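You operate a simulated robot arm through the tools that you are given. There is no shell and no other tool. Be economical: measure what you need, move in short steps, check, and stop when the job is done.

The job below is to be done with a simulated robot arm. You get a single attempt, and the scene is never put back.

Task
Test the relay in the socket at its printed volts: good to the green tray, bad to the red.
Fine: the trays beside the tester; switch off before it comes out.
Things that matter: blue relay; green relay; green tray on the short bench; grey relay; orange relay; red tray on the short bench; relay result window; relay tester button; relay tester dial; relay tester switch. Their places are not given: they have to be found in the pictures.

The check looks at the end state, three seconds after you hand in, the way a careful person would. Anything else that was tipped, shoved, dropped, spilled or broken makes it a failure.

Robot
A 7-joint arm with a two-finger parallel gripper, fixed in place. Base frame: the origin is at the foot of the arm, x ahead of it, y to its left, z up; the work surface is at about z = 72. Readings come in cm, rad, newtons and seconds.
Its first joint turns from -2.601 to 2.601 rad. Payload 3.43 kg.
The TCP is the grasp point between the finger pads, 3 cm short of the fingertips. In the tool frame z runs along the fingers and y along their closing line. The gripper opens to 9.4 cm. The fingers are 2.8 cm wide and 1 cm thick; the gripper's body (5 by 9.6 cm) begins 5.5 cm behind the TCP.
Orientation is told as [roll, pitch, yaw] about the base's x, y, z axes, in that order, counted from this pose: with the fingers straight down and closing along the base's y, the tool's x points along the base's -x, its y along +y and its z along -z.

Tools
- The arm moves only by the tool nudge_tool. Its argument "rows" is a list of rows, each an object (a shift or turn left out is 0, a gripper value left out holds the last) with "grip": the closure in counts, from 0 (fully open) to 255 (shut); "slide": the shift along the tool's x, y, z in units of 250 mm (1.0 is 250 mm), a list of three; "delta_rot": the turn, a rotation vector about the tool's x, y, z in units of 90 degrees (1.0 is 90 degrees), a list of three. In form: [{"grip": grip, "slide": [dx, dy, dz], "delta_rot": [ax, ay, az]}, ...]. A call has 1 to 8 rows; each row is the pose to reach, as a shift and turn from the pose commanded when the call began, along the tool's axes at that moment. A call with a number of a shift or a turn outside -1 to 1 is refused whole. A row lasts 0.2 s, in which the tool goes at most 5 cm and 0.15 rad; a call with a longer step from one row to the next is refused whole, and so is a gripper value outside its range. A pose out of reach is approached as far as the arm can. The call stops where the force on the tool passes 40 N (or 10 N more than at its start, if that is more) or the arm is blocked; 0.2 s more then pass. Each finger travels about 4.5 cm/s and halts on what it meets, pressing with about 33 N; the grip force reading is that of the motor and also rises with nothing between the fingers. The clock runs only during rows and for 0.2 s after the last one: add rows that repeat a pose to give the fingers time. It gives the time, the measured TCP pose, the force on the tool (base axes), the opening and the grip force at its end, in the units of the frame above (readings bear some noise), with the torque about the TCP (base axes, N m) and any sound that the robot's microphone picked up.
- Cameras (640 x 400 px; columns grow to the right, rows downward): "scene" is fixed at [37.99, -65.09, 131.11]; the picture's right is [-0.99, -0.16, 0.00], its down [-0.15, 0.93, -0.34] and it looks along [0.05, -0.33, -0.94] (base axes); focal length 355 px, centre (320, 200). "wrist" rides on the gripper at [7.6, 1.4, -10.3] in the tool frame; the picture's right is [-0.18, 0.98, 0.00], its down [-0.75, -0.14, -0.64] and it looks along [-0.63, -0.12, 0.77] (tool axes); focal length 243 px, centre (320, 200).
- snapshot(camera): a new picture of that camera. The clock stands still meanwhile.
- probe_pixels(camera, pixels): for up to 12 pixels [column, row] of the newest picture of that camera ("zoom" is the newest enlarged one), the place [x, y, z] in the base frame of the surface seen there, good to about 0.2 cm, but the place of the scene camera against the robot may be out by one fixed shift of up to 2.5 cm in any direction. The clock stands still meanwhile.
- close_up(camera, box): a new picture of the part [left, top, right, bottom] of that camera's present view, enlarged. The clock stands still meanwhile.
- hand_in(): hands the job in; it is judged then, once.

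Keep the steps short. Do not move on a guess: measure, check each grasp and each placing, and mend mistakes. In all there are 80 turns and 38 pictures (those below and enlarged ones count). Leave the gripper open and the arm clear of the work at the hand-in unless told otherwise, and finish with a single line.

The tools are called after "Call:" by a JSON object that holds its "name" and its "arguments". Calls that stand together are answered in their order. nudge_tool: Moves the arm, as the interface text tells. Its arguments: {"type":"object","properties":{"rows":{"type":"array"}},"required":["rows"]} The other tools are called the same way: snapshot (camera) takes a picture; probe_pixels (camera, pixels) gives the place of the surface under pixels of a picture; close_up (camera, box) takes an enlarged picture of a part of a camera's view; hand_in () hands the job in.

At the start:

```text
time: 0.0
eef_pos: [30.49, -70.93, 103.16]
tool_rot: [-0.002, -0.002, -0.002]
ft_force: [0.4, 0.0, 0.6]
torque: [0.04, -0.02, -0.04]
finger_gap: 9.43
finger_force: 0.1
```

scene: 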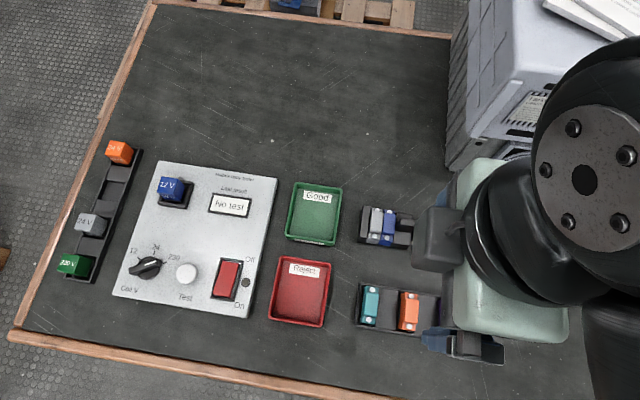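
wrist: 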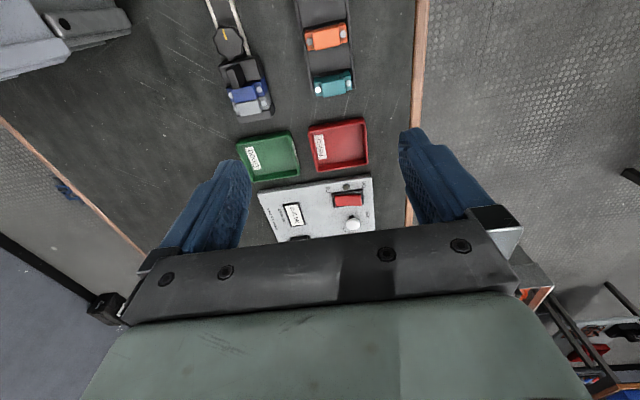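

I see the tester at about (200,240) with a blue relay in its socket, and the trays next to it. First I'll enlarge the tester to read the dial, switch and relay markings, and probe the main points.

Call:
{"name": "close_up", "arguments": {"camera": "scene", "box": [100, 150, 290, 320]}}

Call:
{"name": "probe_pixels", "arguments": {"camera": "scene", "pixels": [[172, 188], [172, 205], [230, 205], [148, 267], [186, 273], [228, 278], [223, 295], [316, 215], [299, 293], [260, 230], [340, 260], [232, 264]]}}

```text
2.35 times, centred on (195, 235) of scene
```

zoom: 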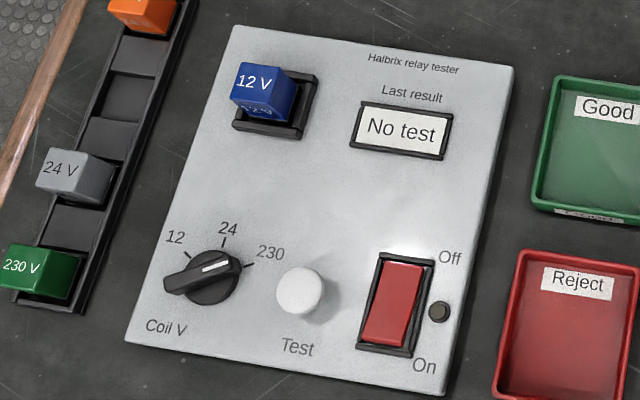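

```text
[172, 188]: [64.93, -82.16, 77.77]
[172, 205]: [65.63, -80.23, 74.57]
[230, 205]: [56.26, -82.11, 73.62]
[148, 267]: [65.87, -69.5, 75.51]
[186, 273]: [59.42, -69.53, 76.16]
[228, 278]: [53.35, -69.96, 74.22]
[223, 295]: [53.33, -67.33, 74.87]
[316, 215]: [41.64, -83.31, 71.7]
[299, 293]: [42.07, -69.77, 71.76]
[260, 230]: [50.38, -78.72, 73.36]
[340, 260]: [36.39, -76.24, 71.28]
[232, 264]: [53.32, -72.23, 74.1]
```

The relay reads 12 V. I need the dial pointer and relay print sharper, so I'll enlarge both.

Call:
{"name": "close_up", "arguments": {"camera": "scene", "box": [120, 240, 200, 290]}}

Call:
{"name": "close_up", "arguments": {"camera": "scene", "box": [140, 165, 220, 215]}}

```text
8.00 times, centred on (160, 265) of scene
```

zoom: 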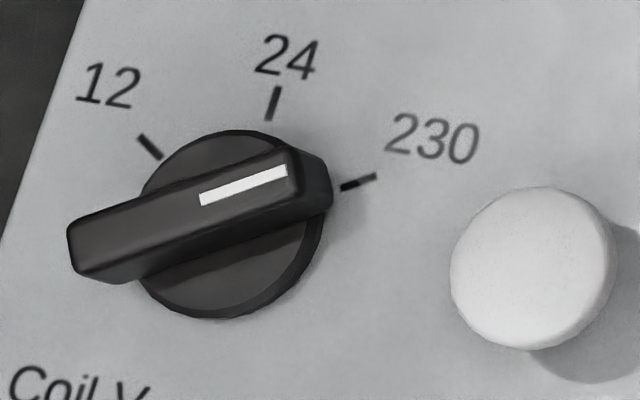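

```text
8.00 times, centred on (180, 190) of scene
```

zoom: 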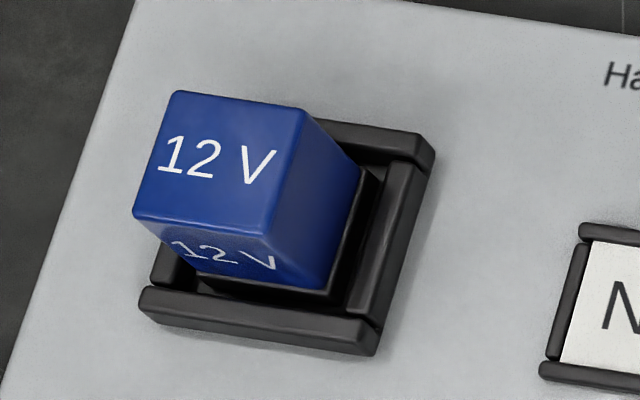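

The dial points to 230 and must go to 12. The switch is off, since its Off end is lower. To correct the scene camera, I'll probe the same landmarks in the wrist picture, then the dial ticks and relay corners in the scene picture.

Call:
{"name": "probe_pixels", "arguments": {"camera": "wrist", "pixels": [[352, 224], [347, 201], [293, 214], [268, 158], [340, 145], [258, 192], [371, 177]]}}

Call:
{"name": "probe_pixels", "arguments": {"camera": "scene", "pixels": [[164.7, 262.6], [154, 253], [138.7, 258.4], [130.6, 270], [157, 261], [141, 268], [162, 176.8], [177.5, 178.8], [173, 194], [157.5, 191.5], [245, 318], [277, 178]]}}

```text
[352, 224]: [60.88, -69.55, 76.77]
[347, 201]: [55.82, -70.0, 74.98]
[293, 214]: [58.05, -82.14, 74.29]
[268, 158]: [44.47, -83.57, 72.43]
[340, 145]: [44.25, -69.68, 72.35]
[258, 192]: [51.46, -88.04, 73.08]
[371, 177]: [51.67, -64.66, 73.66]
```

```text
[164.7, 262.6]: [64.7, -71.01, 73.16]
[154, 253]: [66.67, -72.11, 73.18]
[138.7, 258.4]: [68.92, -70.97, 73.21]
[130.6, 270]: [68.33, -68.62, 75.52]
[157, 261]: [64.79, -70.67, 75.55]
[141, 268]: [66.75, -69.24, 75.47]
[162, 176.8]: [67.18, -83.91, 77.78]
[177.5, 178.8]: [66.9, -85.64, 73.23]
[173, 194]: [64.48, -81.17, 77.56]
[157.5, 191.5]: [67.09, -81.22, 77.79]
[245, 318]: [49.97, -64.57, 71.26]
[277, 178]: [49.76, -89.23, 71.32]
```

The wrist camera gives the true positions, and the scene camera is off by about +1.7 in x, 0 in y and +0.7 in z. So the dial is near (68.3, -69.6) and the relay near (67.5, -82.5), which is at the edge of reach. I'll first move toward the tester at a safe height.

Call:
{"name": "nudge_tool", "arguments": {"rows": [{"grip": 0, "slide": [-0.15, 0, 0.07]}, {"slide": [-0.3, 0, 0.14]}, {"slide": [-0.45, 0, 0.21]}, {"slide": [-0.6, 0, 0.28]}, {"slide": [-0.75, 0, 0.35]}, {"slide": [-0.9, 0, 0.42]}, {"slide": [-0.9, 0, 0.42]}]}}

Call:
{"name": "snapshot", "arguments": {"camera": "wrist"}}

```text
time: 1.6
eef_pos: [53.33, -70.79, 92.7]
tool_rot: [-0.002, -0.002, -0.003]
ft_force: [-0.1, -0.6, 0.0]
torque: [-0.02, -0.02, -0.02]
finger_gap: 9.4
finger_force: 0.0
```

```text
32 pictures are left
```

wrist: 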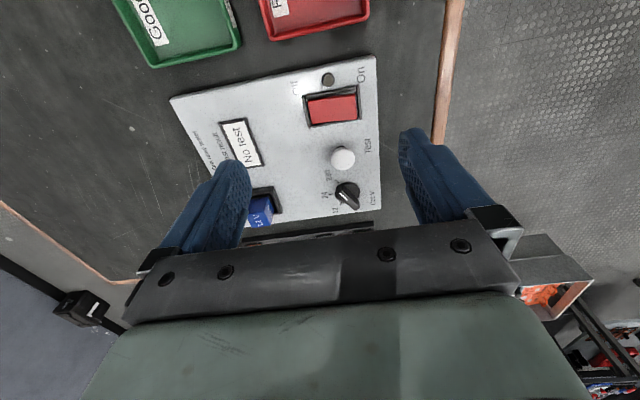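

The whole tester is visible now. I'll enlarge the dial and relay area and probe positions.

Call:
{"name": "close_up", "arguments": {"camera": "wrist", "box": [235, 130, 395, 230]}}

```text
4.00 times, centred on (315, 180) of wrist
```

zoom: 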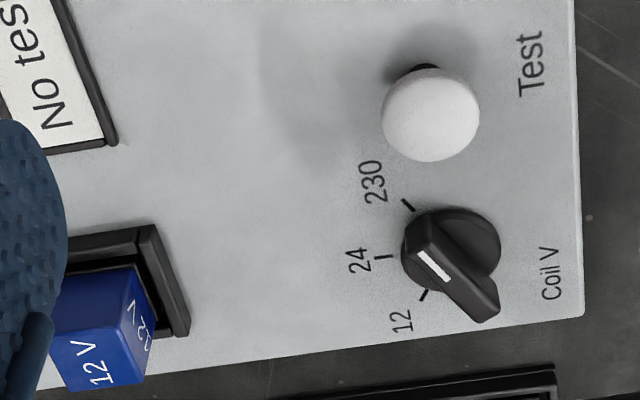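

Call:
{"name": "probe_pixels", "arguments": {"camera": "zoom", "pixels": [[409, 205], [383, 257], [424, 296], [418, 228], [487, 306], [450, 265], [480, 225], [430, 115], [145, 250], [92, 290], [130, 375], [140, 320]]}}

Call:
{"name": "probe_pixels", "arguments": {"camera": "wrist", "pixels": [[343, 158], [330, 97], [333, 122], [308, 110], [357, 104], [240, 143], [170, 97], [374, 58]]}}

```text
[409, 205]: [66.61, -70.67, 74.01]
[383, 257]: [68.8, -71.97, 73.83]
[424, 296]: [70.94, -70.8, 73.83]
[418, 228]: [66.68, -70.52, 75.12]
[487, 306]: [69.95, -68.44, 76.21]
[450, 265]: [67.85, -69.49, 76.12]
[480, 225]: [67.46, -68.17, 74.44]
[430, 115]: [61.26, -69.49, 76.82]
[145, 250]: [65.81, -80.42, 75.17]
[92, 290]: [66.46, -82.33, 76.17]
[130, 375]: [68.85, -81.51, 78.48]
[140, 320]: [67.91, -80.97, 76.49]
```

```text
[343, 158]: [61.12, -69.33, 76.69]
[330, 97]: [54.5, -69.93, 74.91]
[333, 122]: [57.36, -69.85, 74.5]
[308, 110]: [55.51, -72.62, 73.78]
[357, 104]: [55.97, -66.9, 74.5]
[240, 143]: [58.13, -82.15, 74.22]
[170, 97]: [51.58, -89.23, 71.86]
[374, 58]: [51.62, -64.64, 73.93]
```

The dial is centred near (68.8, -69.5) with its top at z 76.2. The ticks are 60° apart and the bar lies at 30° in the base frame. I'll move above it at z≈83 and turn +30° so the fingers close across the bar.

Call:
{"name": "nudge_tool", "arguments": {"rows": [{"grip": 0, "slide": [-0.124, 0.0104, 0.076], "delta_rot": [0, 0, -0.0667]}, {"slide": [-0.247, 0.0208, 0.155], "delta_rot": [0, 0, -0.1333]}, {"slide": [-0.37, 0.031, 0.23], "delta_rot": [0, 0, -0.2]}, {"slide": [-0.494, 0.0413, 0.31], "delta_rot": [0, 0, -0.2667]}, {"slide": [-0.618, 0.0516, 0.388], "delta_rot": [0, 0, -0.3333]}, {"slide": [-0.618, 0.0516, 0.388], "delta_rot": [0, 0, -0.3333]}, {"slide": [-0.618, 0.0516, 0.388], "delta_rot": [0, 0, -0.3333]}]}}

Call:
{"name": "snapshot", "arguments": {"camera": "wrist"}}

```text
time: 3.2
eef_pos: [68.61, -69.65, 83.2]
tool_rot: [-0.002, -0.001, 0.521]
ft_force: [-0.1, 0.0, 0.0]
torque: [0.02, 0.0, -0.04]
finger_gap: 9.4
finger_force: 0.1
```

```text
30 pictures are left
```

wrist: 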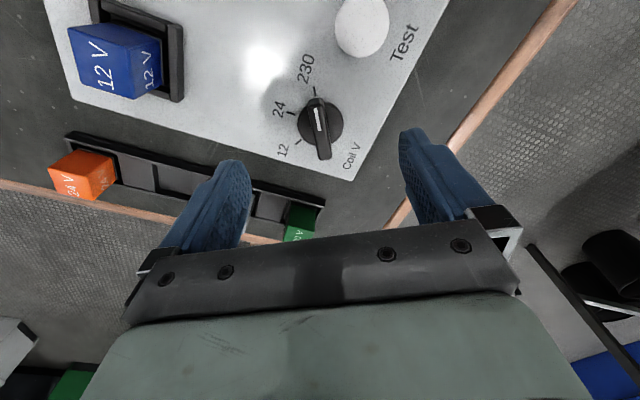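

Reached. The dial sits between the fingers as expected. I'll probe the bar to confirm its centre line before going down.

Call:
{"name": "probe_pixels", "arguments": {"camera": "wrist", "pixels": [[317, 99], [316, 108], [319, 125], [323, 145], [325, 155], [309, 120], [328, 118], [338, 125], [303, 120], [300, 225], [305, 205]]}}

```text
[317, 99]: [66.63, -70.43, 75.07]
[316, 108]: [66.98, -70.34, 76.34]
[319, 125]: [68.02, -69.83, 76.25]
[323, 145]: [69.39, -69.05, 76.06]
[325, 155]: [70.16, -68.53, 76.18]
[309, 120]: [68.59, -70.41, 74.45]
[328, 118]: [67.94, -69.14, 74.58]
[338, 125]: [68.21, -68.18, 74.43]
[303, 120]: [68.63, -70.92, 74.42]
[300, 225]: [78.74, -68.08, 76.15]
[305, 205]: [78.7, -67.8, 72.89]
```

Bar centre line is at 29.6°, passing (68.7, -69.4). The disc top is at z 74.45 and the bar top at 76.2. I'll partly close the fingers and lower the tips to about z 74.9.

Call:
{"name": "nudge_tool", "arguments": {"rows": [{"grip": 140, "slide": [-0.0077, 0.0062, 0]}, {"slide": [-0.0077, 0.0062, 0.0]}, {"slide": [-0.0077, 0.0062, 0.08]}, {"slide": [-0.0077, 0.0062, 0.15]}, {"slide": [-0.0077, 0.0062, 0.212]}, {"slide": [-0.0077, 0.0062, 0.212]}]}}

Call:
{"name": "snapshot", "arguments": {"camera": "wrist"}}

```text
time: 4.6
eef_pos: [68.44, -69.36, 77.88]
tool_rot: [-0.003, 0.002, 0.521]
ft_force: [-0.2, -0.1, 0.4]
torque: [0.0, -0.01, -0.04]
finger_gap: 4.23
finger_force: 0.1
```

```text
29 pictures are left
```

wrist: 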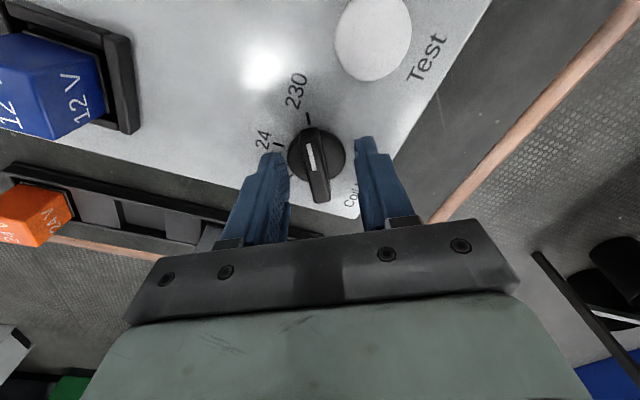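

The fingers straddle the bar evenly, so I'll close on it.

Call:
{"name": "nudge_tool", "arguments": {"rows": [{"grip": 255}, {"grip": 255}, {"grip": 255}, {"grip": 255}]}}

```text
time: 5.6
eef_pos: [68.5, -69.58, 77.86]
tool_rot: [-0.006, 0.0, 0.522]
ft_force: [15.6, -22.9, 2.8]
torque: [-0.22, 0.27, 0.1]
finger_gap: 1.21
finger_force: 45.1
```

Gripped: the gap is 1.21. There's a side force of about 28 N along the closing line, so I'll shift 2 mm to relieve it.

Call:
{"name": "nudge_tool", "arguments": {"rows": [{"grip": 255, "slide": [0, -0.008, 0]}, {"slide": [0, -0.008, 0]}]}}

```text
time: 6.2
eef_pos: [68.54, -69.68, 77.85]
tool_rot: [-0.004, -0.001, 0.523]
ft_force: [9.2, -17.5, 8.3]
torque: [-0.51, 0.29, 0.1]
finger_gap: 1.17
finger_force: 45.1
```

Call:
{"name": "nudge_tool", "arguments": {"rows": [{"grip": 255, "slide": [0, -0.01, 0]}, {"slide": [0, -0.01, 0]}]}}

```text
time: 6.8
eef_pos: [68.5, -69.61, 77.78]
tool_rot: [0.002, 0.0, 0.521]
ft_force: [-3.9, 3.1, 10.8]
torque: [-0.05, 0.01, 0.09]
finger_gap: 1.21
finger_force: 44.4
```

Forces are nearly balanced. I'll turn the first 30° counter-clockwise about the knob axis and watch the force.

Call:
{"name": "nudge_tool", "arguments": {"rows": [{"grip": 255, "slide": [0, -0.0012, 0], "delta_rot": [0, 0, -0.0833]}, {"slide": [-0.0003, -0.0024, 0], "delta_rot": [0, 0, -0.1667]}, {"slide": [-0.0007, -0.0035, 0], "delta_rot": [0, 0, -0.25]}, {"slide": [-0.0012, -0.0046, 0], "delta_rot": [0, 0, -0.3333]}, {"slide": [-0.0012, -0.0046, 0], "delta_rot": [0, 0, -0.3333]}]}}

```text
time: 8.0
eef_pos: [68.55, -69.79, 77.82]
tool_rot: [0.004, -0.003, 1.046]
ft_force: [-10.7, 29.2, -1.2]
torque: [-0.52, 0.62, 0.05]
finger_gap: 1.17
finger_force: 45.0
```

It turned, but a +y force built up, so the knob axis is nearer my grip point than I estimated. I'll relieve it by 2.5 mm and turn another 30°.

Call:
{"name": "nudge_tool", "arguments": {"rows": [{"grip": 255, "slide": [-0.0077, 0.0067, 0]}, {"slide": [-0.0077, 0.0067, 0], "delta_rot": [0, 0, -0.0833]}, {"slide": [-0.0077, 0.0067, 0], "delta_rot": [0, 0, -0.1667]}, {"slide": [-0.0077, 0.0067, 0], "delta_rot": [0, 0, -0.25]}, {"slide": [-0.0077, 0.0067, 0], "delta_rot": [0, 0, -0.3333]}, {"slide": [-0.0077, 0.0067, 0], "delta_rot": [0, 0, -0.3333]}]}}

Call:
{"name": "snapshot", "arguments": {"camera": "wrist"}}

```text
time: 9.4
eef_pos: [68.81, -69.66, 77.82]
tool_rot: [-0.003, 0.001, 1.572]
ft_force: [3.4, 6.0, 5.1]
torque: [1.52, 0.12, -0.01]
finger_gap: 1.18
finger_force: 45.4
```

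```text
28 pictures are left
```

wrist: 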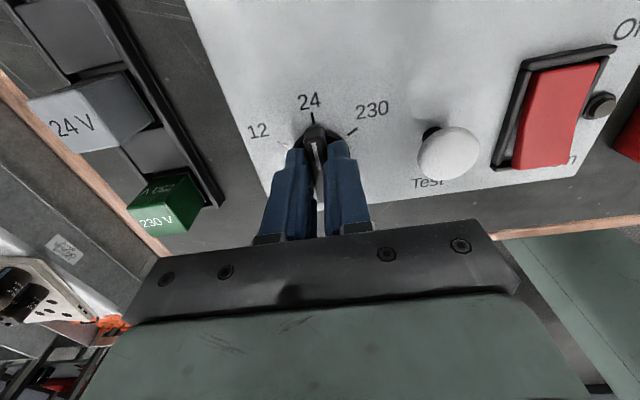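

The dial now points at 24 and the force is low. I'll turn another 30°.

Call:
{"name": "nudge_tool", "arguments": {"rows": [{"grip": 255, "delta_rot": [0, 0, -0.0833]}, {"delta_rot": [0, 0, -0.1667]}, {"delta_rot": [0, 0, -0.25]}, {"delta_rot": [0, 0, -0.3333]}, {"delta_rot": [0, 0, -0.3333]}]}}

```text
time: 10.6
eef_pos: [68.92, -69.71, 77.79]
tool_rot: [-0.003, 0.004, 2.095]
ft_force: [26.5, 4.1, 11.8]
torque: [0.63, 0.08, -0.02]
finger_gap: 1.17
finger_force: 45.2
```

A +x force of 26 N has built up. I'll relieve it and do the last 30°.

Call:
{"name": "nudge_tool", "arguments": {"rows": [{"grip": 255, "slide": [0.005, -0.0087, 0]}, {"slide": [0.005, -0.0087, 0], "delta_rot": [0, 0, -0.0833]}, {"slide": [0.005, -0.0087, 0], "delta_rot": [0, 0, -0.1667]}, {"slide": [0.005, -0.0087, 0], "delta_rot": [0, 0, -0.25]}, {"slide": [0.005, -0.0087, 0], "delta_rot": [0, 0, -0.3333]}, {"slide": [0.005, -0.0087, 0], "delta_rot": [0, 0, -0.3333]}]}}

Call:
{"name": "snapshot", "arguments": {"camera": "wrist"}}

```text
time: 11.3
eef_pos: [68.98, -69.69, 77.77]
tool_rot: [0.027, 0.004, 2.187]
ft_force: [-5.4, -6.0, 2.4]
torque: [0.54, -0.36, 0.02]
finger_gap: 1.21
finger_force: 45.2
out of reach, approached as far as the arm can: row 2, 3
stopped in row 3: the force on the tool passed its limit at 45 N (the readings are from after the stop); the commanded pose is now the measured one
```

```text
27 pictures are left
```

wrist: 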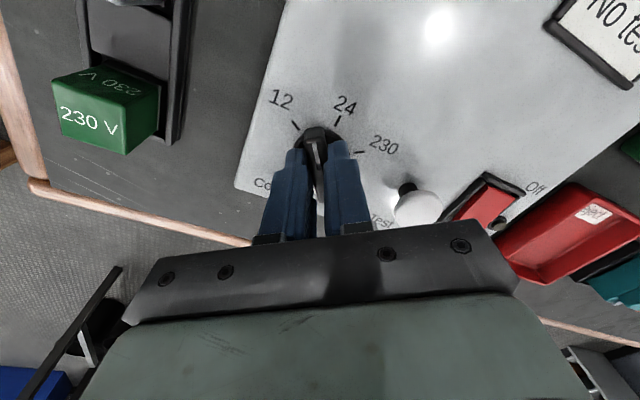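

The wrist joint is at its limit at yaw 125°, with the dial between 24 and 12. I'll release, lift, and unwind the wrist by 180° to re-grip.

Call:
{"name": "nudge_tool", "arguments": {"rows": [{"grip": 140}, {"grip": 140}, {"grip": 140}, {"slide": [0, 0, -0.1]}, {"slide": [0, 0, -0.2]}, {"slide": [0, 0, -0.2], "delta_rot": [0, 0, 0.09]}, {"slide": [0, 0, -0.2], "delta_rot": [0, 0, 0.18]}, {"slide": [0, 0, -0.2], "delta_rot": [0, 0, 0.27]}]}}

Call:
{"name": "nudge_tool", "arguments": {"rows": [{"delta_rot": [0, 0, 0.09]}, {"delta_rot": [0, 0, 0.18]}, {"delta_rot": [0, 0, 0.27]}, {"delta_rot": [0, 0, 0.36]}, {"delta_rot": [0, 0, 0.45]}, {"delta_rot": [0, 0, 0.54]}, {"delta_rot": [0, 0, 0.63]}, {"delta_rot": [0, 0, 0.72]}]}}

Call:
{"name": "nudge_tool", "arguments": {"rows": [{"delta_rot": [0, 0, 0.09]}, {"delta_rot": [0, 0, 0.18]}, {"delta_rot": [0, 0, 0.27]}, {"delta_rot": [0, 0, 0.36]}, {"delta_rot": [0, 0, 0.45]}, {"delta_rot": [0, 0, 0.54]}, {"delta_rot": [0, 0, 0.63]}, {"delta_rot": [0, 0, 0.72]}]}}

Call:
{"name": "snapshot", "arguments": {"camera": "wrist"}}

```text
time: 13.1
eef_pos: [69.28, -69.52, 82.8]
tool_rot: [0.021, 0.013, 1.763]
ft_force: [0.7, 0.4, 0.0]
torque: [0.05, -0.01, -0.01]
finger_gap: 4.24
finger_force: 0.0
```

```text
time: 14.9
eef_pos: [69.14, -69.55, 82.87]
tool_rot: [-0.005, 0.024, 0.63]
ft_force: [0.7, -0.6, -0.2]
torque: [0.04, -0.02, 0.01]
finger_gap: 4.23
finger_force: 0.0
```

```text
time: 16.7
eef_pos: [69.12, -69.53, 82.74]
tool_rot: [-0.021, 0.006, -0.499]
ft_force: [-0.4, -0.3, -0.1]
torque: [0.01, 0.02, -0.05]
finger_gap: 4.22
finger_force: 0.1
```

```text
26 pictures are left
```

wrist: 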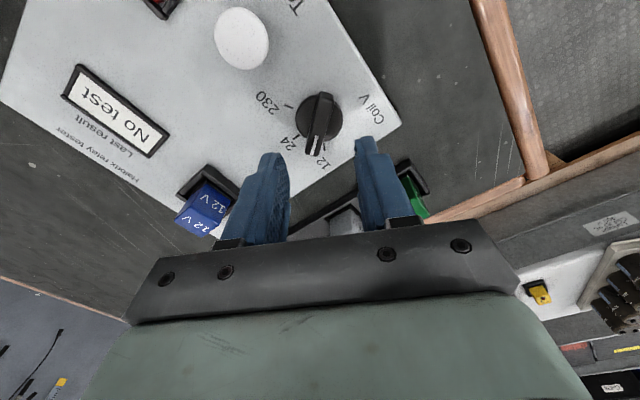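

The pointer looks to be between 24 and 12. I'll enlarge and probe the bar.

Call:
{"name": "close_up", "arguments": {"camera": "wrist", "box": [260, 70, 380, 190]}}

Call:
{"name": "probe_pixels", "arguments": {"camera": "wrist", "pixels": [[322, 97], [320, 110], [315, 140], [312, 152], [306, 133], [320, 165], [289, 105]]}}

```text
3.33 times, centred on (320, 130) of wrist
```

zoom: 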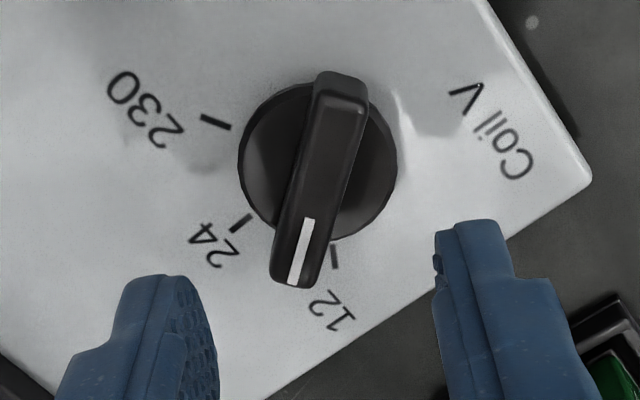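

```text
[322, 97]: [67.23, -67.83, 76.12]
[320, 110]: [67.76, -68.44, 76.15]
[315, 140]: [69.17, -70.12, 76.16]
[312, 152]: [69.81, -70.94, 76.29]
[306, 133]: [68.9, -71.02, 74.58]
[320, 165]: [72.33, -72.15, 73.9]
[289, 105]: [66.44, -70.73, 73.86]
```

The pointer is at 310° and needs 330°. I'll turn the tool to -50°, centre on (68.6, -69.45) and go down around the bar.

Call:
{"name": "nudge_tool", "arguments": {"rows": [{"grip": 140, "slide": [0.01, -0.0034, 0], "delta_rot": [0, 0, 0.08]}, {"slide": [0.019, -0.0068, 0], "delta_rot": [0, 0, 0.16]}, {"slide": [0.019, -0.0068, 0], "delta_rot": [0, 0, 0.241]}, {"slide": [0.019, -0.0068, 0.07], "delta_rot": [0, 0, 0.241]}, {"slide": [0.019, -0.0068, 0.13], "delta_rot": [0, 0, 0.241]}, {"slide": [0.019, -0.0068, 0.194], "delta_rot": [0, 0, 0.241]}, {"slide": [0.019, -0.0068, 0.194], "delta_rot": [0, 0, 0.241]}]}}

Call:
{"name": "snapshot", "arguments": {"camera": "wrist"}}

```text
time: 18.3
eef_pos: [68.55, -69.49, 78.04]
tool_rot: [-0.026, -0.001, -0.876]
ft_force: [-0.2, 0.2, 0.0]
torque: [0.02, -0.02, 0.02]
finger_gap: 4.23
finger_force: 0.0
```

```text
24 pictures are left
```

wrist: 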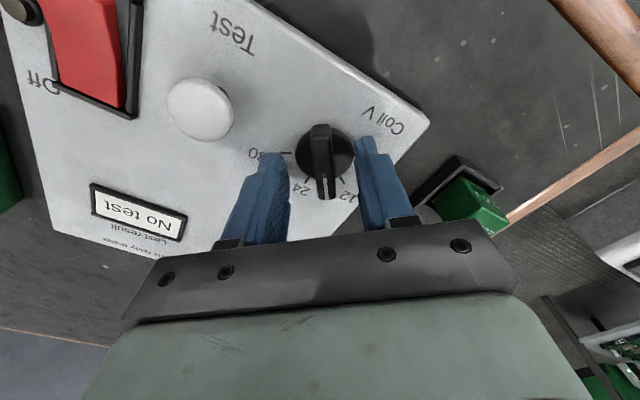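

The fingers straddle the bar and line up with it. I'll close.

Call:
{"name": "nudge_tool", "arguments": {"rows": [{"grip": 255}, {"grip": 255}, {"grip": 255}, {"grip": 255}]}}

```text
time: 19.3
eef_pos: [68.64, -69.31, 78.03]
tool_rot: [-0.02, -0.001, -0.874]
ft_force: [12.2, 13.5, -1.8]
torque: [0.63, -0.78, 0.06]
finger_gap: 1.21
finger_force: 44.3
```

Grip is good. I'll relieve the 18 N side force and turn 20° counter-clockwise to the 12 mark.

Call:
{"name": "nudge_tool", "arguments": {"rows": [{"grip": 255, "slide": [0, 0.011, 0]}, {"slide": [0, 0.011, 0], "delta_rot": [0, 0, -0.075]}, {"slide": [0, 0.011, 0], "delta_rot": [0, 0, -0.15]}, {"slide": [0, 0.011, 0], "delta_rot": [0, 0, -0.223]}, {"slide": [0, 0.011, 0], "delta_rot": [0, 0, -0.223]}]}}

```text
time: 20.5
eef_pos: [68.63, -69.34, 78.01]
tool_rot: [-0.024, 0.01, -0.526]
ft_force: [-14.9, 5.0, 4.9]
torque: [0.11, -0.8, 0.0]
finger_gap: 1.19
finger_force: 44.8
```

Yaw is -30.1°. I'll release, lift and look.

Call:
{"name": "nudge_tool", "arguments": {"rows": [{"grip": 140}, {"grip": 140}, {"grip": 140}, {"slide": [0, 0, -0.1]}, {"slide": [0, 0, -0.2]}, {"slide": [0, 0, -0.24]}]}}

Call:
{"name": "close_up", "arguments": {"camera": "wrist", "box": [260, 70, 380, 190]}}

```text
time: 21.9
eef_pos: [68.87, -69.27, 83.84]
tool_rot: [-0.024, 0.007, -0.525]
ft_force: [1.1, -0.3, 0.3]
torque: [-0.02, 0.0, -0.01]
finger_gap: 4.24
finger_force: 0.0
```

```text
3.33 times, centred on (320, 130) of wrist
```

zoom: 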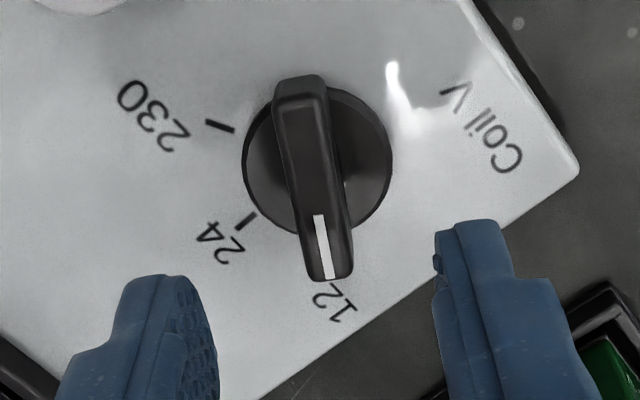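

The dial now points at 12. Next I'll move above the rocker switch near (55.5, -67.5) with the fingers closed, turning to -90° so the closed tips are narrow across the rocker.

Call:
{"name": "nudge_tool", "arguments": {"rows": [{"grip": 255, "slide": [0.063, -0.025, 0], "delta_rot": [0, 0, 0.0833]}, {"slide": [0.126, -0.05, 0], "delta_rot": [0, 0, 0.1667]}, {"slide": [0.189, -0.075, 0], "delta_rot": [0, 0, 0.25]}, {"slide": [0.252, -0.1, 0], "delta_rot": [0, 0, 0.333]}, {"slide": [0.315, -0.125, 0], "delta_rot": [0, 0, 0.4167]}, {"slide": [0.378, -0.15, 0], "delta_rot": [0, 0, 0.5]}, {"slide": [0.441, -0.175, 0], "delta_rot": [0, 0, 0.5833]}, {"slide": [0.504, -0.2, 0], "delta_rot": [0, 0, 0.6667]}]}}

Call:
{"name": "snapshot", "arguments": {"camera": "wrist"}}

```text
time: 23.7
eef_pos: [55.51, -67.14, 84.3]
tool_rot: [-0.016, -0.018, -1.578]
ft_force: [-0.3, -0.3, -1.0]
torque: [0.01, 0.0, 0.02]
finger_gap: 0.0
finger_force: 32.8
```

```text
22 pictures are left
```

wrist: 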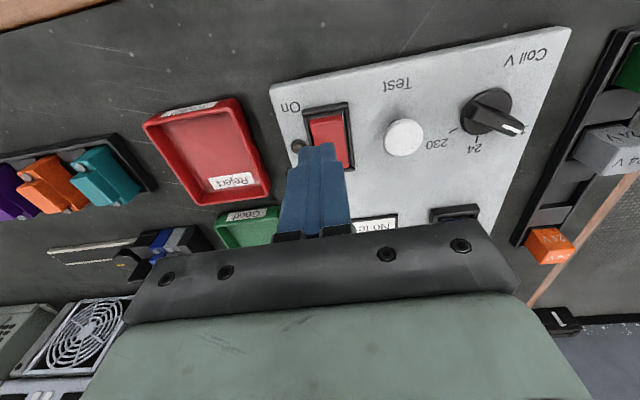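

I'll probe the rocker and its frame for exact edges and heights.

Call:
{"name": "probe_pixels", "arguments": {"camera": "wrist", "pixels": [[312, 120], [326, 117], [341, 114], [328, 124], [330, 138], [345, 130], [307, 122], [347, 112], [326, 107], [298, 145], [352, 160], [404, 138]]}}

Call:
{"name": "close_up", "arguments": {"camera": "wrist", "box": [280, 90, 380, 180]}}

```text
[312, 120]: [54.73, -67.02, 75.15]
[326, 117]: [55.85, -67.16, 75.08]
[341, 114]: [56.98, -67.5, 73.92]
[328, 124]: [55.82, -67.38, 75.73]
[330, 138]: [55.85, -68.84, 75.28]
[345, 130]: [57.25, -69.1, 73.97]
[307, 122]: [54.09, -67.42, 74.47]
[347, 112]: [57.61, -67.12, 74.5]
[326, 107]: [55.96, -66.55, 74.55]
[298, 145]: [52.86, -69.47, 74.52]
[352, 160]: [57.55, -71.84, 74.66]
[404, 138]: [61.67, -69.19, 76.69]
```

```text
4.44 times, centred on (330, 135) of wrist
```

zoom: 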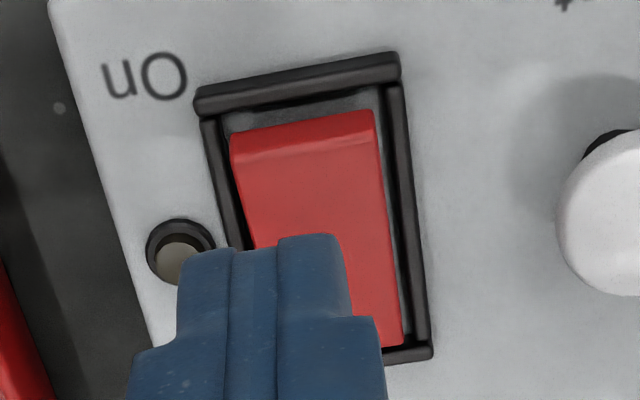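

The rocker spans x 54.6–56.9. Its On end is near y -67.2 and raised to z 75.7, and the frame top is at 74.5. I'll press at y≈-67.8 down to tip z≈74.7.

Call:
{"name": "nudge_tool", "arguments": {"rows": [{"grip": 255, "slide": [-0.0264, 0.0116, 0.1]}, {"slide": [-0.0264, 0.0116, 0.2]}, {"slide": [-0.0264, 0.0116, 0.23]}, {"slide": [-0.0264, 0.0116, 0.245]}, {"slide": [-0.0264, 0.0116, 0.262]}, {"slide": [-0.0264, 0.0116, 0.262]}]}}

Call:
{"name": "close_up", "arguments": {"camera": "scene", "box": [100, 150, 290, 320]}}

```text
time: 24.9
eef_pos: [55.6, -67.79, 78.07]
tool_rot: [-0.015, -0.02, -1.573]
ft_force: [-1.8, 5.2, 15.3]
torque: [-0.07, 0.04, -0.13]
finger_gap: 0.02
finger_force: 33.2
heard: click
stopped in row 6: the force on the tool passed its limit at 47 N (the readings are from after the stop); the commanded pose is now the measured one
```

```text
2.35 times, centred on (195, 235) of scene
```

zoom: 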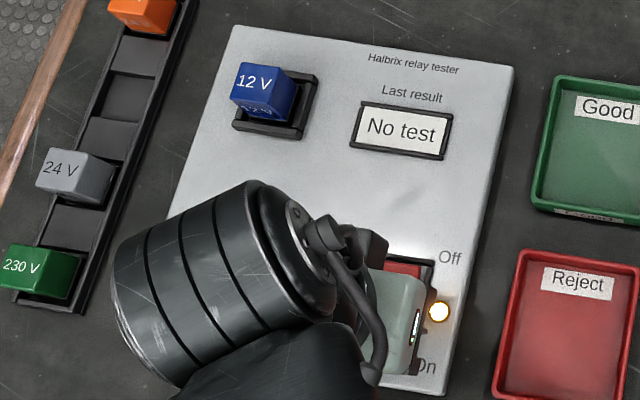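

A click, and the lamp is lit: the tester is on. I'll lift and move above the Test button at (61.4, -69.35), with the tip just above its top at 76.75.

Call:
{"name": "nudge_tool", "arguments": {"rows": [{"grip": 255, "slide": [0, 0, -0.1]}, {"slide": [0, 0, -0.2]}, {"slide": [-0.02, 0.08, -0.24]}, {"slide": [-0.04, 0.16, -0.24]}, {"slide": [-0.062, 0.232, -0.24]}, {"slide": [-0.062, 0.232, -0.15]}, {"slide": [-0.062, 0.232, -0.085]}, {"slide": [-0.062, 0.232, -0.085]}]}}

Call:
{"name": "snapshot", "arguments": {"camera": "wrist"}}

```text
time: 26.7
eef_pos: [61.66, -69.62, 79.96]
tool_rot: [-0.016, -0.02, -1.574]
ft_force: [0.5, 1.0, 0.2]
torque: [0.0, -0.02, 0.01]
finger_gap: 0.0
finger_force: 32.9
```

```text
19 pictures are left
```

wrist: 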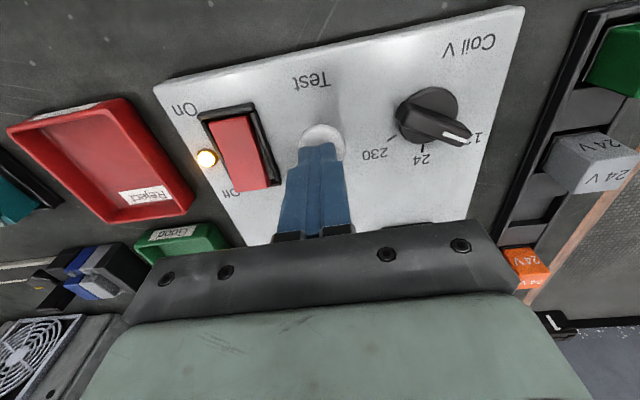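

The tip is over the button and the switch shows On. I'll press in small steps and come back up.

Call:
{"name": "nudge_tool", "arguments": {"rows": [{"grip": 255, "slide": [0, 0, 0.012]}, {"slide": [0, 0, 0.02]}, {"slide": [0, 0, 0.028]}, {"slide": [0, 0, 0.036]}, {"slide": [0, 0, 0.036]}, {"slide": [0, 0, 0.0]}, {"slide": [0, 0, -0.1]}, {"slide": [0, 0, -0.17]}]}}

Call:
{"name": "close_up", "arguments": {"camera": "scene", "box": [100, 150, 290, 320]}}

```text
time: 28.5
eef_pos: [61.67, -69.32, 84.37]
tool_rot: [-0.017, -0.02, -1.571]
ft_force: [0.9, -0.1, 0.8]
torque: [-0.01, -0.01, -0.02]
finger_gap: 0.0
finger_force: 33.5
```

```text
2.35 times, centred on (195, 235) of scene
```

zoom: 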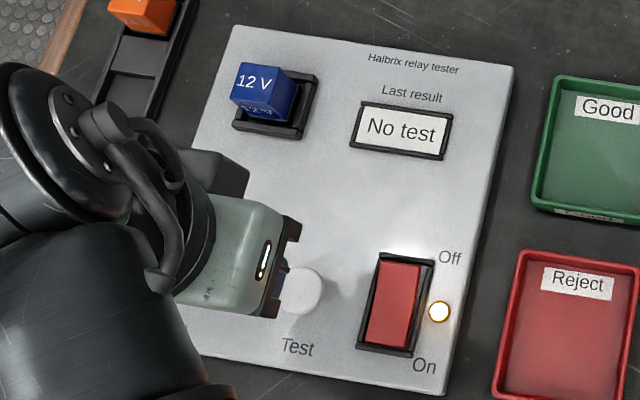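

Still "No test" and no click, so the press was too shallow. I'll press again, deeper, and stay down to read the force.

Call:
{"name": "nudge_tool", "arguments": {"rows": [{"grip": 255, "slide": [0, 0, 0.1]}, {"slide": [0, 0, 0.18]}, {"slide": [0, 0, 0.2]}, {"slide": [0, 0, 0.208]}, {"slide": [0, 0, 0.216]}, {"slide": [0, 0, 0.224]}, {"slide": [0, 0, 0.224]}]}}

Call:
{"name": "close_up", "arguments": {"camera": "scene", "box": [100, 150, 290, 320]}}

```text
time: 30.1
eef_pos: [61.57, -69.45, 78.85]
tool_rot: [-0.016, -0.018, -1.572]
ft_force: [0.0, 0.6, 2.8]
torque: [0.02, 0.01, 0.06]
finger_gap: 0.0
finger_force: 32.9
heard: click
```

```text
2.35 times, centred on (195, 235) of scene
```

zoom: 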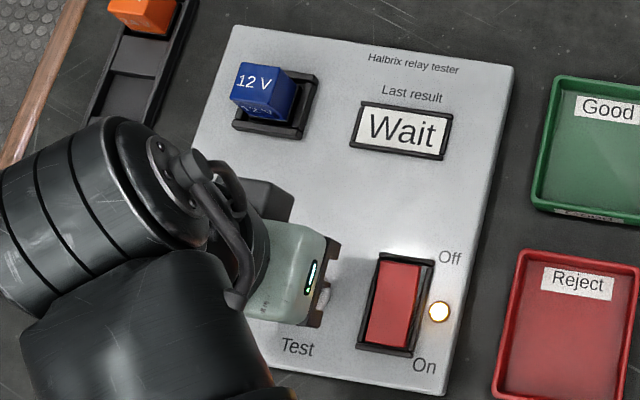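

A click, and the window shows "Wait". I'll lift and move above the Off end of the rocker while the test runs, without pressing yet.

Call:
{"name": "nudge_tool", "arguments": {"rows": [{"grip": 255, "slide": [0, 0, -0.1]}, {"slide": [0, 0, -0.21]}, {"slide": [-0.05, -0.11, -0.21]}, {"slide": [-0.102, -0.233, -0.21]}, {"slide": [-0.102, -0.233, -0.21]}, {"slide": [-0.102, -0.233, -0.21]}, {"slide": [-0.102, -0.233, -0.21]}, {"slide": [-0.102, -0.233, -0.21]}]}}

Call:
{"name": "snapshot", "arguments": {"camera": "scene"}}

```text
time: 31.9
eef_pos: [55.79, -71.97, 84.03]
tool_rot: [-0.015, -0.02, -1.573]
ft_force: [0.2, -0.3, 0.3]
torque: [-0.01, -0.01, -0.01]
finger_gap: 0.0
finger_force: 32.9
```

```text
16 pictures are left
```

scene: 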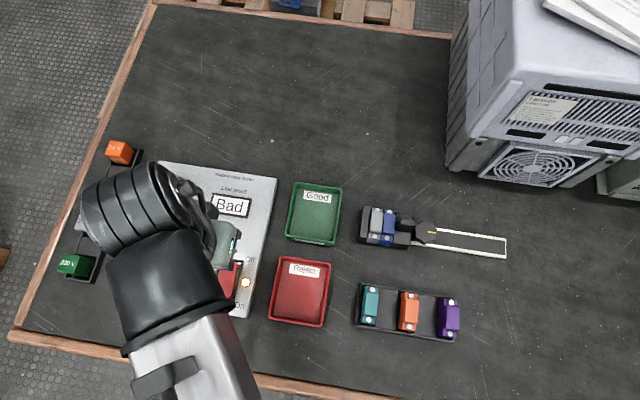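

The result is "Bad", so the relay goes to the red tray. Now I'll press the Off end.

Call:
{"name": "nudge_tool", "arguments": {"rows": [{"grip": 255, "slide": [0, 0, 0.1]}, {"slide": [0, 0, 0.19]}, {"slide": [0, 0, 0.21]}, {"slide": [0, 0, 0.225]}, {"slide": [0, 0, 0.24]}, {"slide": [0, 0, 0.251]}]}}

```text
time: 33.3
eef_pos: [55.57, -72.08, 78.1]
tool_rot: [-0.014, -0.023, -1.572]
ft_force: [-0.4, -1.6, 34.4]
torque: [0.38, 0.04, -0.2]
finger_gap: 0.0
finger_force: 33.3
heard: click
```

A click. I'll lift, then move over the relay at height, tilting the tool 30° outward because the relay lies beyond the straight-down reach.

Call:
{"name": "nudge_tool", "arguments": {"rows": [{"grip": 255, "slide": [0, 0, -0.14]}, {"grip": 100, "slide": [0, 0, -0.28]}, {"slide": [0, 0, -0.41]}, {"slide": [-0.103, 0.12, -0.41], "delta_rot": [0, -0.0833, 0]}, {"slide": [-0.206, 0.241, -0.41], "delta_rot": [0, -0.1667, 0]}, {"slide": [-0.31, 0.361, -0.41], "delta_rot": [0, -0.25, 0]}, {"slide": [-0.413, 0.482, -0.41], "delta_rot": [0, -0.3333, 0]}, {"slide": [-0.413, 0.482, -0.41], "delta_rot": [0, -0.3333, 0]}]}}

Call:
{"name": "snapshot", "arguments": {"camera": "wrist"}}

Call:
{"name": "snapshot", "arguments": {"camera": "scene"}}

```text
time: 35.1
eef_pos: [67.91, -82.27, 87.91]
tool_rot: [-0.017, -0.544, -1.564]
ft_force: [-0.6, 0.2, 0.1]
torque: [-0.02, -0.04, -0.05]
finger_gap: 5.72
finger_force: 0.2
```

```text
15 pictures are left
```

wrist: 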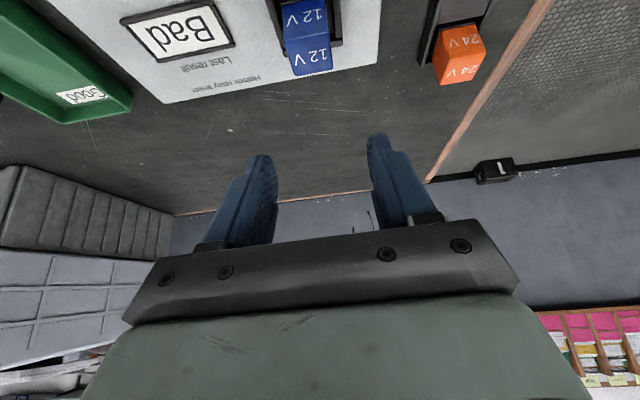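

```text
14 pictures are left
```

scene: 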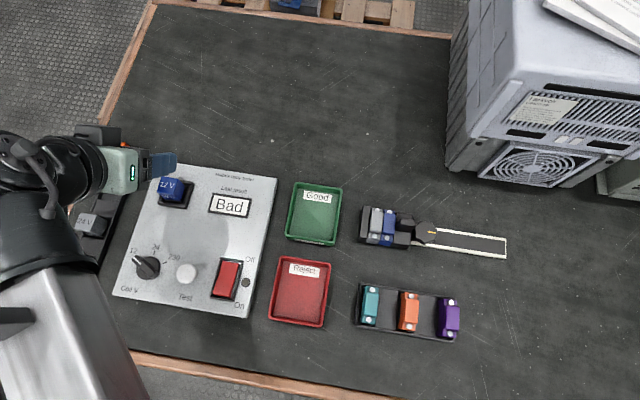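

The lamp is dark (off), the dial is at 12 and the window still shows Bad. The tilted pose was reached. I'll enlarge the relay and measure it.

Call:
{"name": "close_up", "arguments": {"camera": "wrist", "box": [250, 0, 370, 80]}}

Call:
{"name": "probe_pixels", "arguments": {"camera": "wrist", "pixels": [[290, 70], [328, 64], [285, 44], [326, 38], [308, 55], [306, 20], [305, 36], [276, 25], [337, 20], [460, 65], [450, 35]]}}

```text
5.00 times, centred on (310, 40) of wrist
```

zoom: 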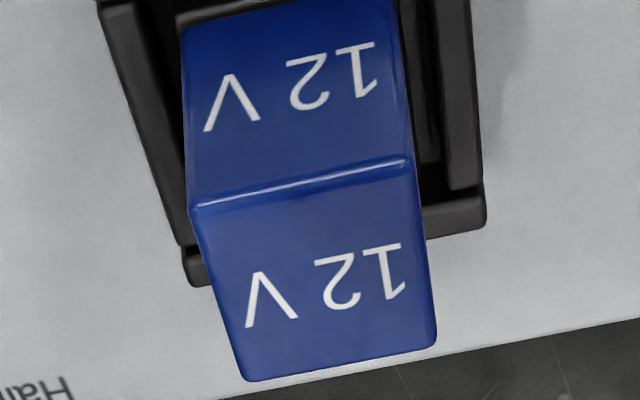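

```text
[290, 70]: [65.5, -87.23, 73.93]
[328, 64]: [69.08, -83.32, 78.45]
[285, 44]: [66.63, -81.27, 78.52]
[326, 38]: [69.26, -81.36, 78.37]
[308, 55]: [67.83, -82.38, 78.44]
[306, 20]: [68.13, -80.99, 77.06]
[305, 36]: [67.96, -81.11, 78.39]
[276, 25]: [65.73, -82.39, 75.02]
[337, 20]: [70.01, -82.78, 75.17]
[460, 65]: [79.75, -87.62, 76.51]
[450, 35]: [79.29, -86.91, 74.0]
```

The relay spans x 66.6–69.3, y -83.7 to -81.1, with its top at 78.45. The socket frame top is at 75.1. I'll come straight down with open fingers to z≈80.3 and check.

Call:
{"name": "nudge_tool", "arguments": {"rows": [{"grip": 100, "slide": [0.05, 0.0016, 0.065]}, {"slide": [0.1, 0.0016, 0.13]}, {"slide": [0.145, 0.0016, 0.19]}, {"slide": [0.187, 0.0016, 0.242]}, {"slide": [0.187, 0.0016, 0.242]}]}}

Call:
{"name": "snapshot", "arguments": {"camera": "wrist"}}

```text
time: 36.3
eef_pos: [67.8, -81.44, 80.38]
tool_rot: [-0.019, -0.543, -1.564]
ft_force: [0.0, -0.4, 0.3]
torque: [0.01, 0.04, 0.0]
finger_gap: 5.71
finger_force: 0.1
```

```text
12 pictures are left
```

wrist: 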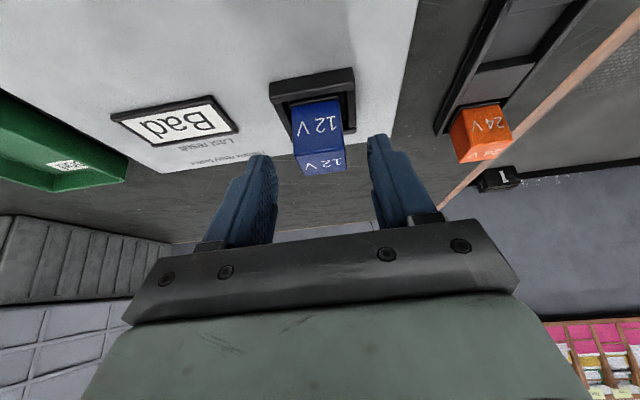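

The relay is centred between the fingers. I'll go down the last 1.55 cm, then close.

Call:
{"name": "nudge_tool", "arguments": {"rows": [{"grip": 100, "slide": [0.016, 0.002, 0.027]}, {"slide": [0.032, 0.004, 0.053]}, {"slide": [0.032, 0.004, 0.053]}, {"grip": 255, "slide": [0.032, 0.004, 0.053]}, {"slide": [0.032, 0.004, 0.053]}, {"slide": [0.032, 0.004, 0.053]}, {"slide": [0.032, 0.004, 0.053]}]}}

```text
time: 37.9
eef_pos: [67.95, -81.57, 79.03]
tool_rot: [-0.018, -0.542, -1.563]
ft_force: [0.6, -0.2, -0.1]
torque: [-0.01, -0.01, -0.01]
finger_gap: 2.92
finger_force: 33.6
```

Gap is 2.92 and there's no side force. I'll hold briefly to confirm the grip is settled.

Call:
{"name": "nudge_tool", "arguments": {"rows": [{"grip": 255}, {"grip": 255}]}}

Call:
{"name": "snapshot", "arguments": {"camera": "wrist"}}

```text
time: 38.5
eef_pos: [67.86, -81.39, 79.0]
tool_rot: [-0.018, -0.543, -1.565]
ft_force: [-0.3, 0.6, 0.1]
torque: [-0.04, -0.02, 0.0]
finger_gap: 2.91
finger_force: 33.5
```

```text
11 pictures are left
```

wrist: 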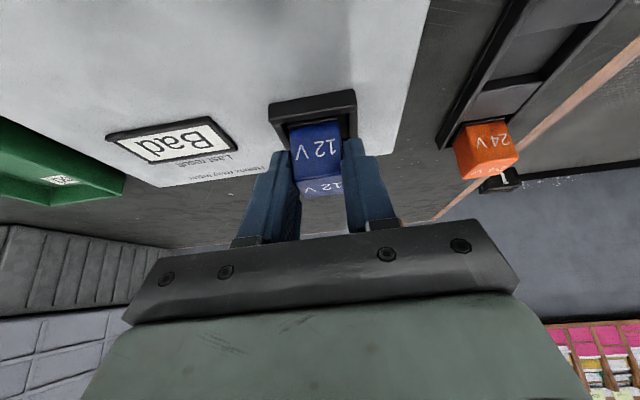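

The relay is held. I'll lift it straight up, slowly at first.

Call:
{"name": "nudge_tool", "arguments": {"rows": [{"grip": 255, "slide": [-0.0104, 0, -0.0171]}, {"slide": [-0.0207, 0, -0.0342]}, {"slide": [-0.0414, 0, -0.0685]}, {"slide": [-0.0828, 0, -0.137]}, {"slide": [-0.145, 0, -0.24]}, {"slide": [-0.207, 0, -0.342]}, {"slide": [-0.207, 0, -0.342]}]}}

Call:
{"name": "snapshot", "arguments": {"camera": "wrist"}}

```text
time: 40.1
eef_pos: [68.16, -81.31, 88.98]
tool_rot: [-0.017, -0.542, -1.564]
ft_force: [0.1, 0.5, -0.7]
torque: [-0.01, 0.01, 0.0]
finger_gap: 2.93
finger_force: 33.4
```

```text
10 pictures are left
```

wrist: 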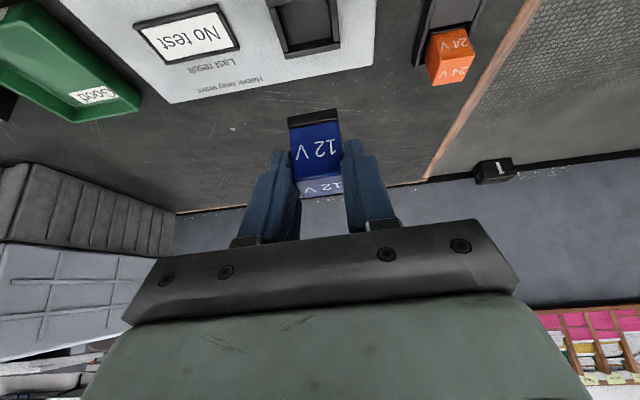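

The relay is out cleanly and held upright. I'll probe the red tray's walls and floor in the last scene picture before carrying.

Call:
{"name": "probe_pixels", "arguments": {"camera": "scene", "pixels": [[271, 300], [330, 290], [300, 259], [297, 325], [299, 293], [280, 295], [322, 295], [299, 312], [300, 280]]}}

Call:
{"name": "nudge_tool", "arguments": {"rows": [{"grip": 255, "slide": [0, -0.16, 0]}, {"slide": [0, -0.32, 0]}, {"slide": [0, -0.48, 0]}, {"slide": [0, -0.64, 0]}, {"slide": [0, -0.8, 0]}, {"slide": [0, -0.95, 0]}, {"slide": [0, -0.95, 0]}]}}

```text
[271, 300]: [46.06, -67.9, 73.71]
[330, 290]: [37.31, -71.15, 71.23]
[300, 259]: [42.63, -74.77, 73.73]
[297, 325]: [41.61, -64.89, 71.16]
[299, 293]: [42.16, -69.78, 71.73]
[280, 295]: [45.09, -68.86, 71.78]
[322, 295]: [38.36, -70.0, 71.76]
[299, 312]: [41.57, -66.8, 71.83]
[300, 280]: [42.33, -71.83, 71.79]
```

```text
time: 41.7
eef_pos: [44.22, -81.4, 89.49]
tool_rot: [-0.016, -0.543, -1.564]
ft_force: [0.1, 0.1, -0.7]
torque: [-0.03, 0.01, 0.01]
finger_gap: 2.92
finger_force: 33.2
```

The tray floor is at z 72.4 with low walls (about 74.4), spanning x 40–48 and y -74.5 to -64.8. I'll bring the relay over the tray centre at z≈84.

Call:
{"name": "nudge_tool", "arguments": {"rows": [{"grip": 255, "slide": [0.135, -0.001, -0.023]}, {"slide": [0.27, -0.002, -0.046]}, {"slide": [0.404, -0.003, -0.069]}, {"slide": [0.538, -0.004, -0.092]}, {"slide": [0.538, -0.004, -0.092]}]}}

Call:
{"name": "snapshot", "arguments": {"camera": "wrist"}}

```text
time: 42.9
eef_pos: [44.15, -68.76, 84.32]
tool_rot: [-0.017, -0.543, -1.566]
ft_force: [0.3, -0.1, 0.1]
torque: [0.02, 0.0, 0.01]
finger_gap: 2.9
finger_force: 32.7
```

```text
9 pictures are left
```

wrist: 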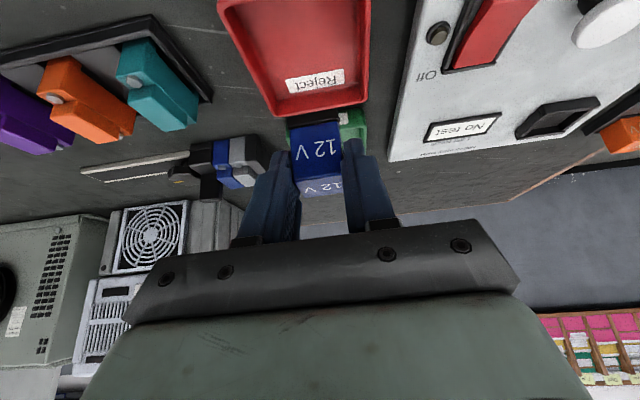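

Aligned. I'll lower straight down to TCP z≈78.2, then creep.

Call:
{"name": "nudge_tool", "arguments": {"rows": [{"grip": 255, "slide": [0.04, 0, 0.068]}, {"slide": [0.083, 0, 0.137]}, {"slide": [0.114, 0, 0.188]}, {"slide": [0.126, 0, 0.2085]}, {"slide": [0.126, 0, 0.2085]}]}}

Call:
{"name": "snapshot", "arguments": {"camera": "wrist"}}

```text
time: 44.1
eef_pos: [43.88, -68.73, 78.25]
tool_rot: [-0.016, -0.542, -1.564]
ft_force: [-0.2, 0.7, -0.5]
torque: [0.0, -0.01, -0.03]
finger_gap: 2.92
finger_force: 33.3
```

```text
8 pictures are left
```

wrist: 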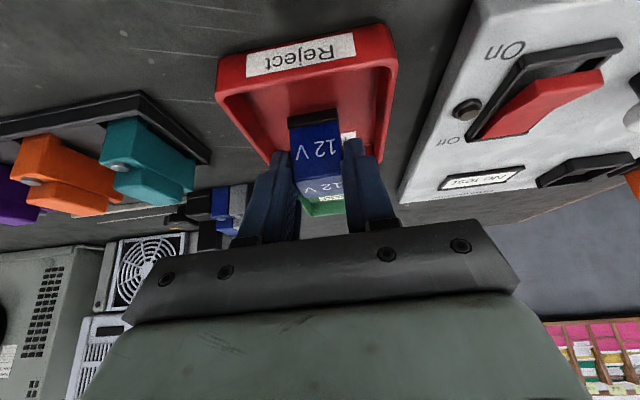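

The relay is inside the tray walls. I'll creep down in 2 mm steps.

Call:
{"name": "nudge_tool", "arguments": {"rows": [{"grip": 255, "slide": [0.0042, 0, 0.0068]}, {"slide": [0.0083, 0, 0.0137]}, {"slide": [0.0124, 0, 0.0205]}, {"slide": [0.0166, 0, 0.0274]}]}}

```text
time: 45.1
eef_pos: [43.98, -68.53, 77.45]
tool_rot: [-0.018, -0.543, -1.563]
ft_force: [-0.1, 0.2, -1.6]
torque: [0.01, 0.0, -0.01]
finger_gap: 2.93
finger_force: 33.0
```

Call:
{"name": "nudge_tool", "arguments": {"rows": [{"grip": 255, "slide": [0.0031, 0, 0.0051]}, {"slide": [0.0062, 0, 0.0103]}, {"slide": [0.0093, 0, 0.0154]}]}}

Call:
{"name": "probe_pixels", "arguments": {"camera": "wrist", "pixels": [[313, 113], [313, 121], [313, 106], [320, 98]]}}

```text
time: 45.9
eef_pos: [43.97, -68.61, 77.12]
tool_rot: [-0.016, -0.547, -1.562]
ft_force: [-5.9, 1.1, 24.6]
torque: [-0.14, -0.07, -0.03]
finger_gap: 2.93
finger_force: 33.2
```

```text
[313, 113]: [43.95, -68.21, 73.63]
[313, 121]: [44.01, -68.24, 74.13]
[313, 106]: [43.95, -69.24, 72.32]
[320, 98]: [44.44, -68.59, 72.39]
```

There's a contact force of 25 N, so the relay is on the tray floor. I'll ease up 1 mm and open the fingers.

Call:
{"name": "nudge_tool", "arguments": {"rows": [{"grip": 255, "slide": [-0.0025, 0, -0.0041]}, {"grip": 200, "slide": [-0.0025, 0, -0.0041]}, {"grip": 130, "slide": [-0.0025, 0, -0.0041]}, {"grip": 115, "slide": [-0.0025, 0, -0.0041]}, {"grip": 115, "slide": [-0.0025, 0, -0.0041]}]}}

Call:
{"name": "snapshot", "arguments": {"camera": "wrist"}}

```text
time: 47.1
eef_pos: [44.18, -68.59, 77.07]
tool_rot: [-0.019, -0.542, -1.564]
ft_force: [0.0, 0.8, -0.3]
torque: [-0.03, -0.01, -0.02]
finger_gap: 5.18
finger_force: 0.0
```

```text
7 pictures are left
```

wrist: 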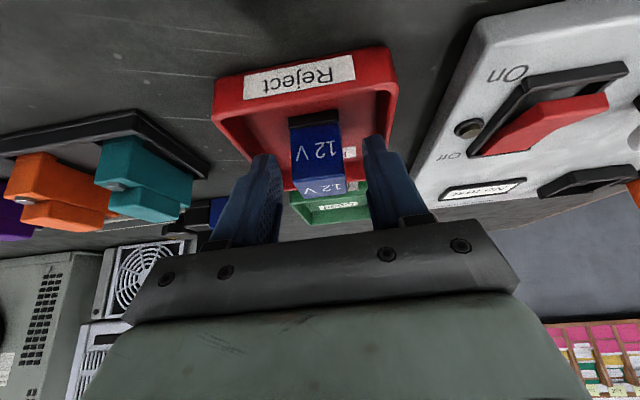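

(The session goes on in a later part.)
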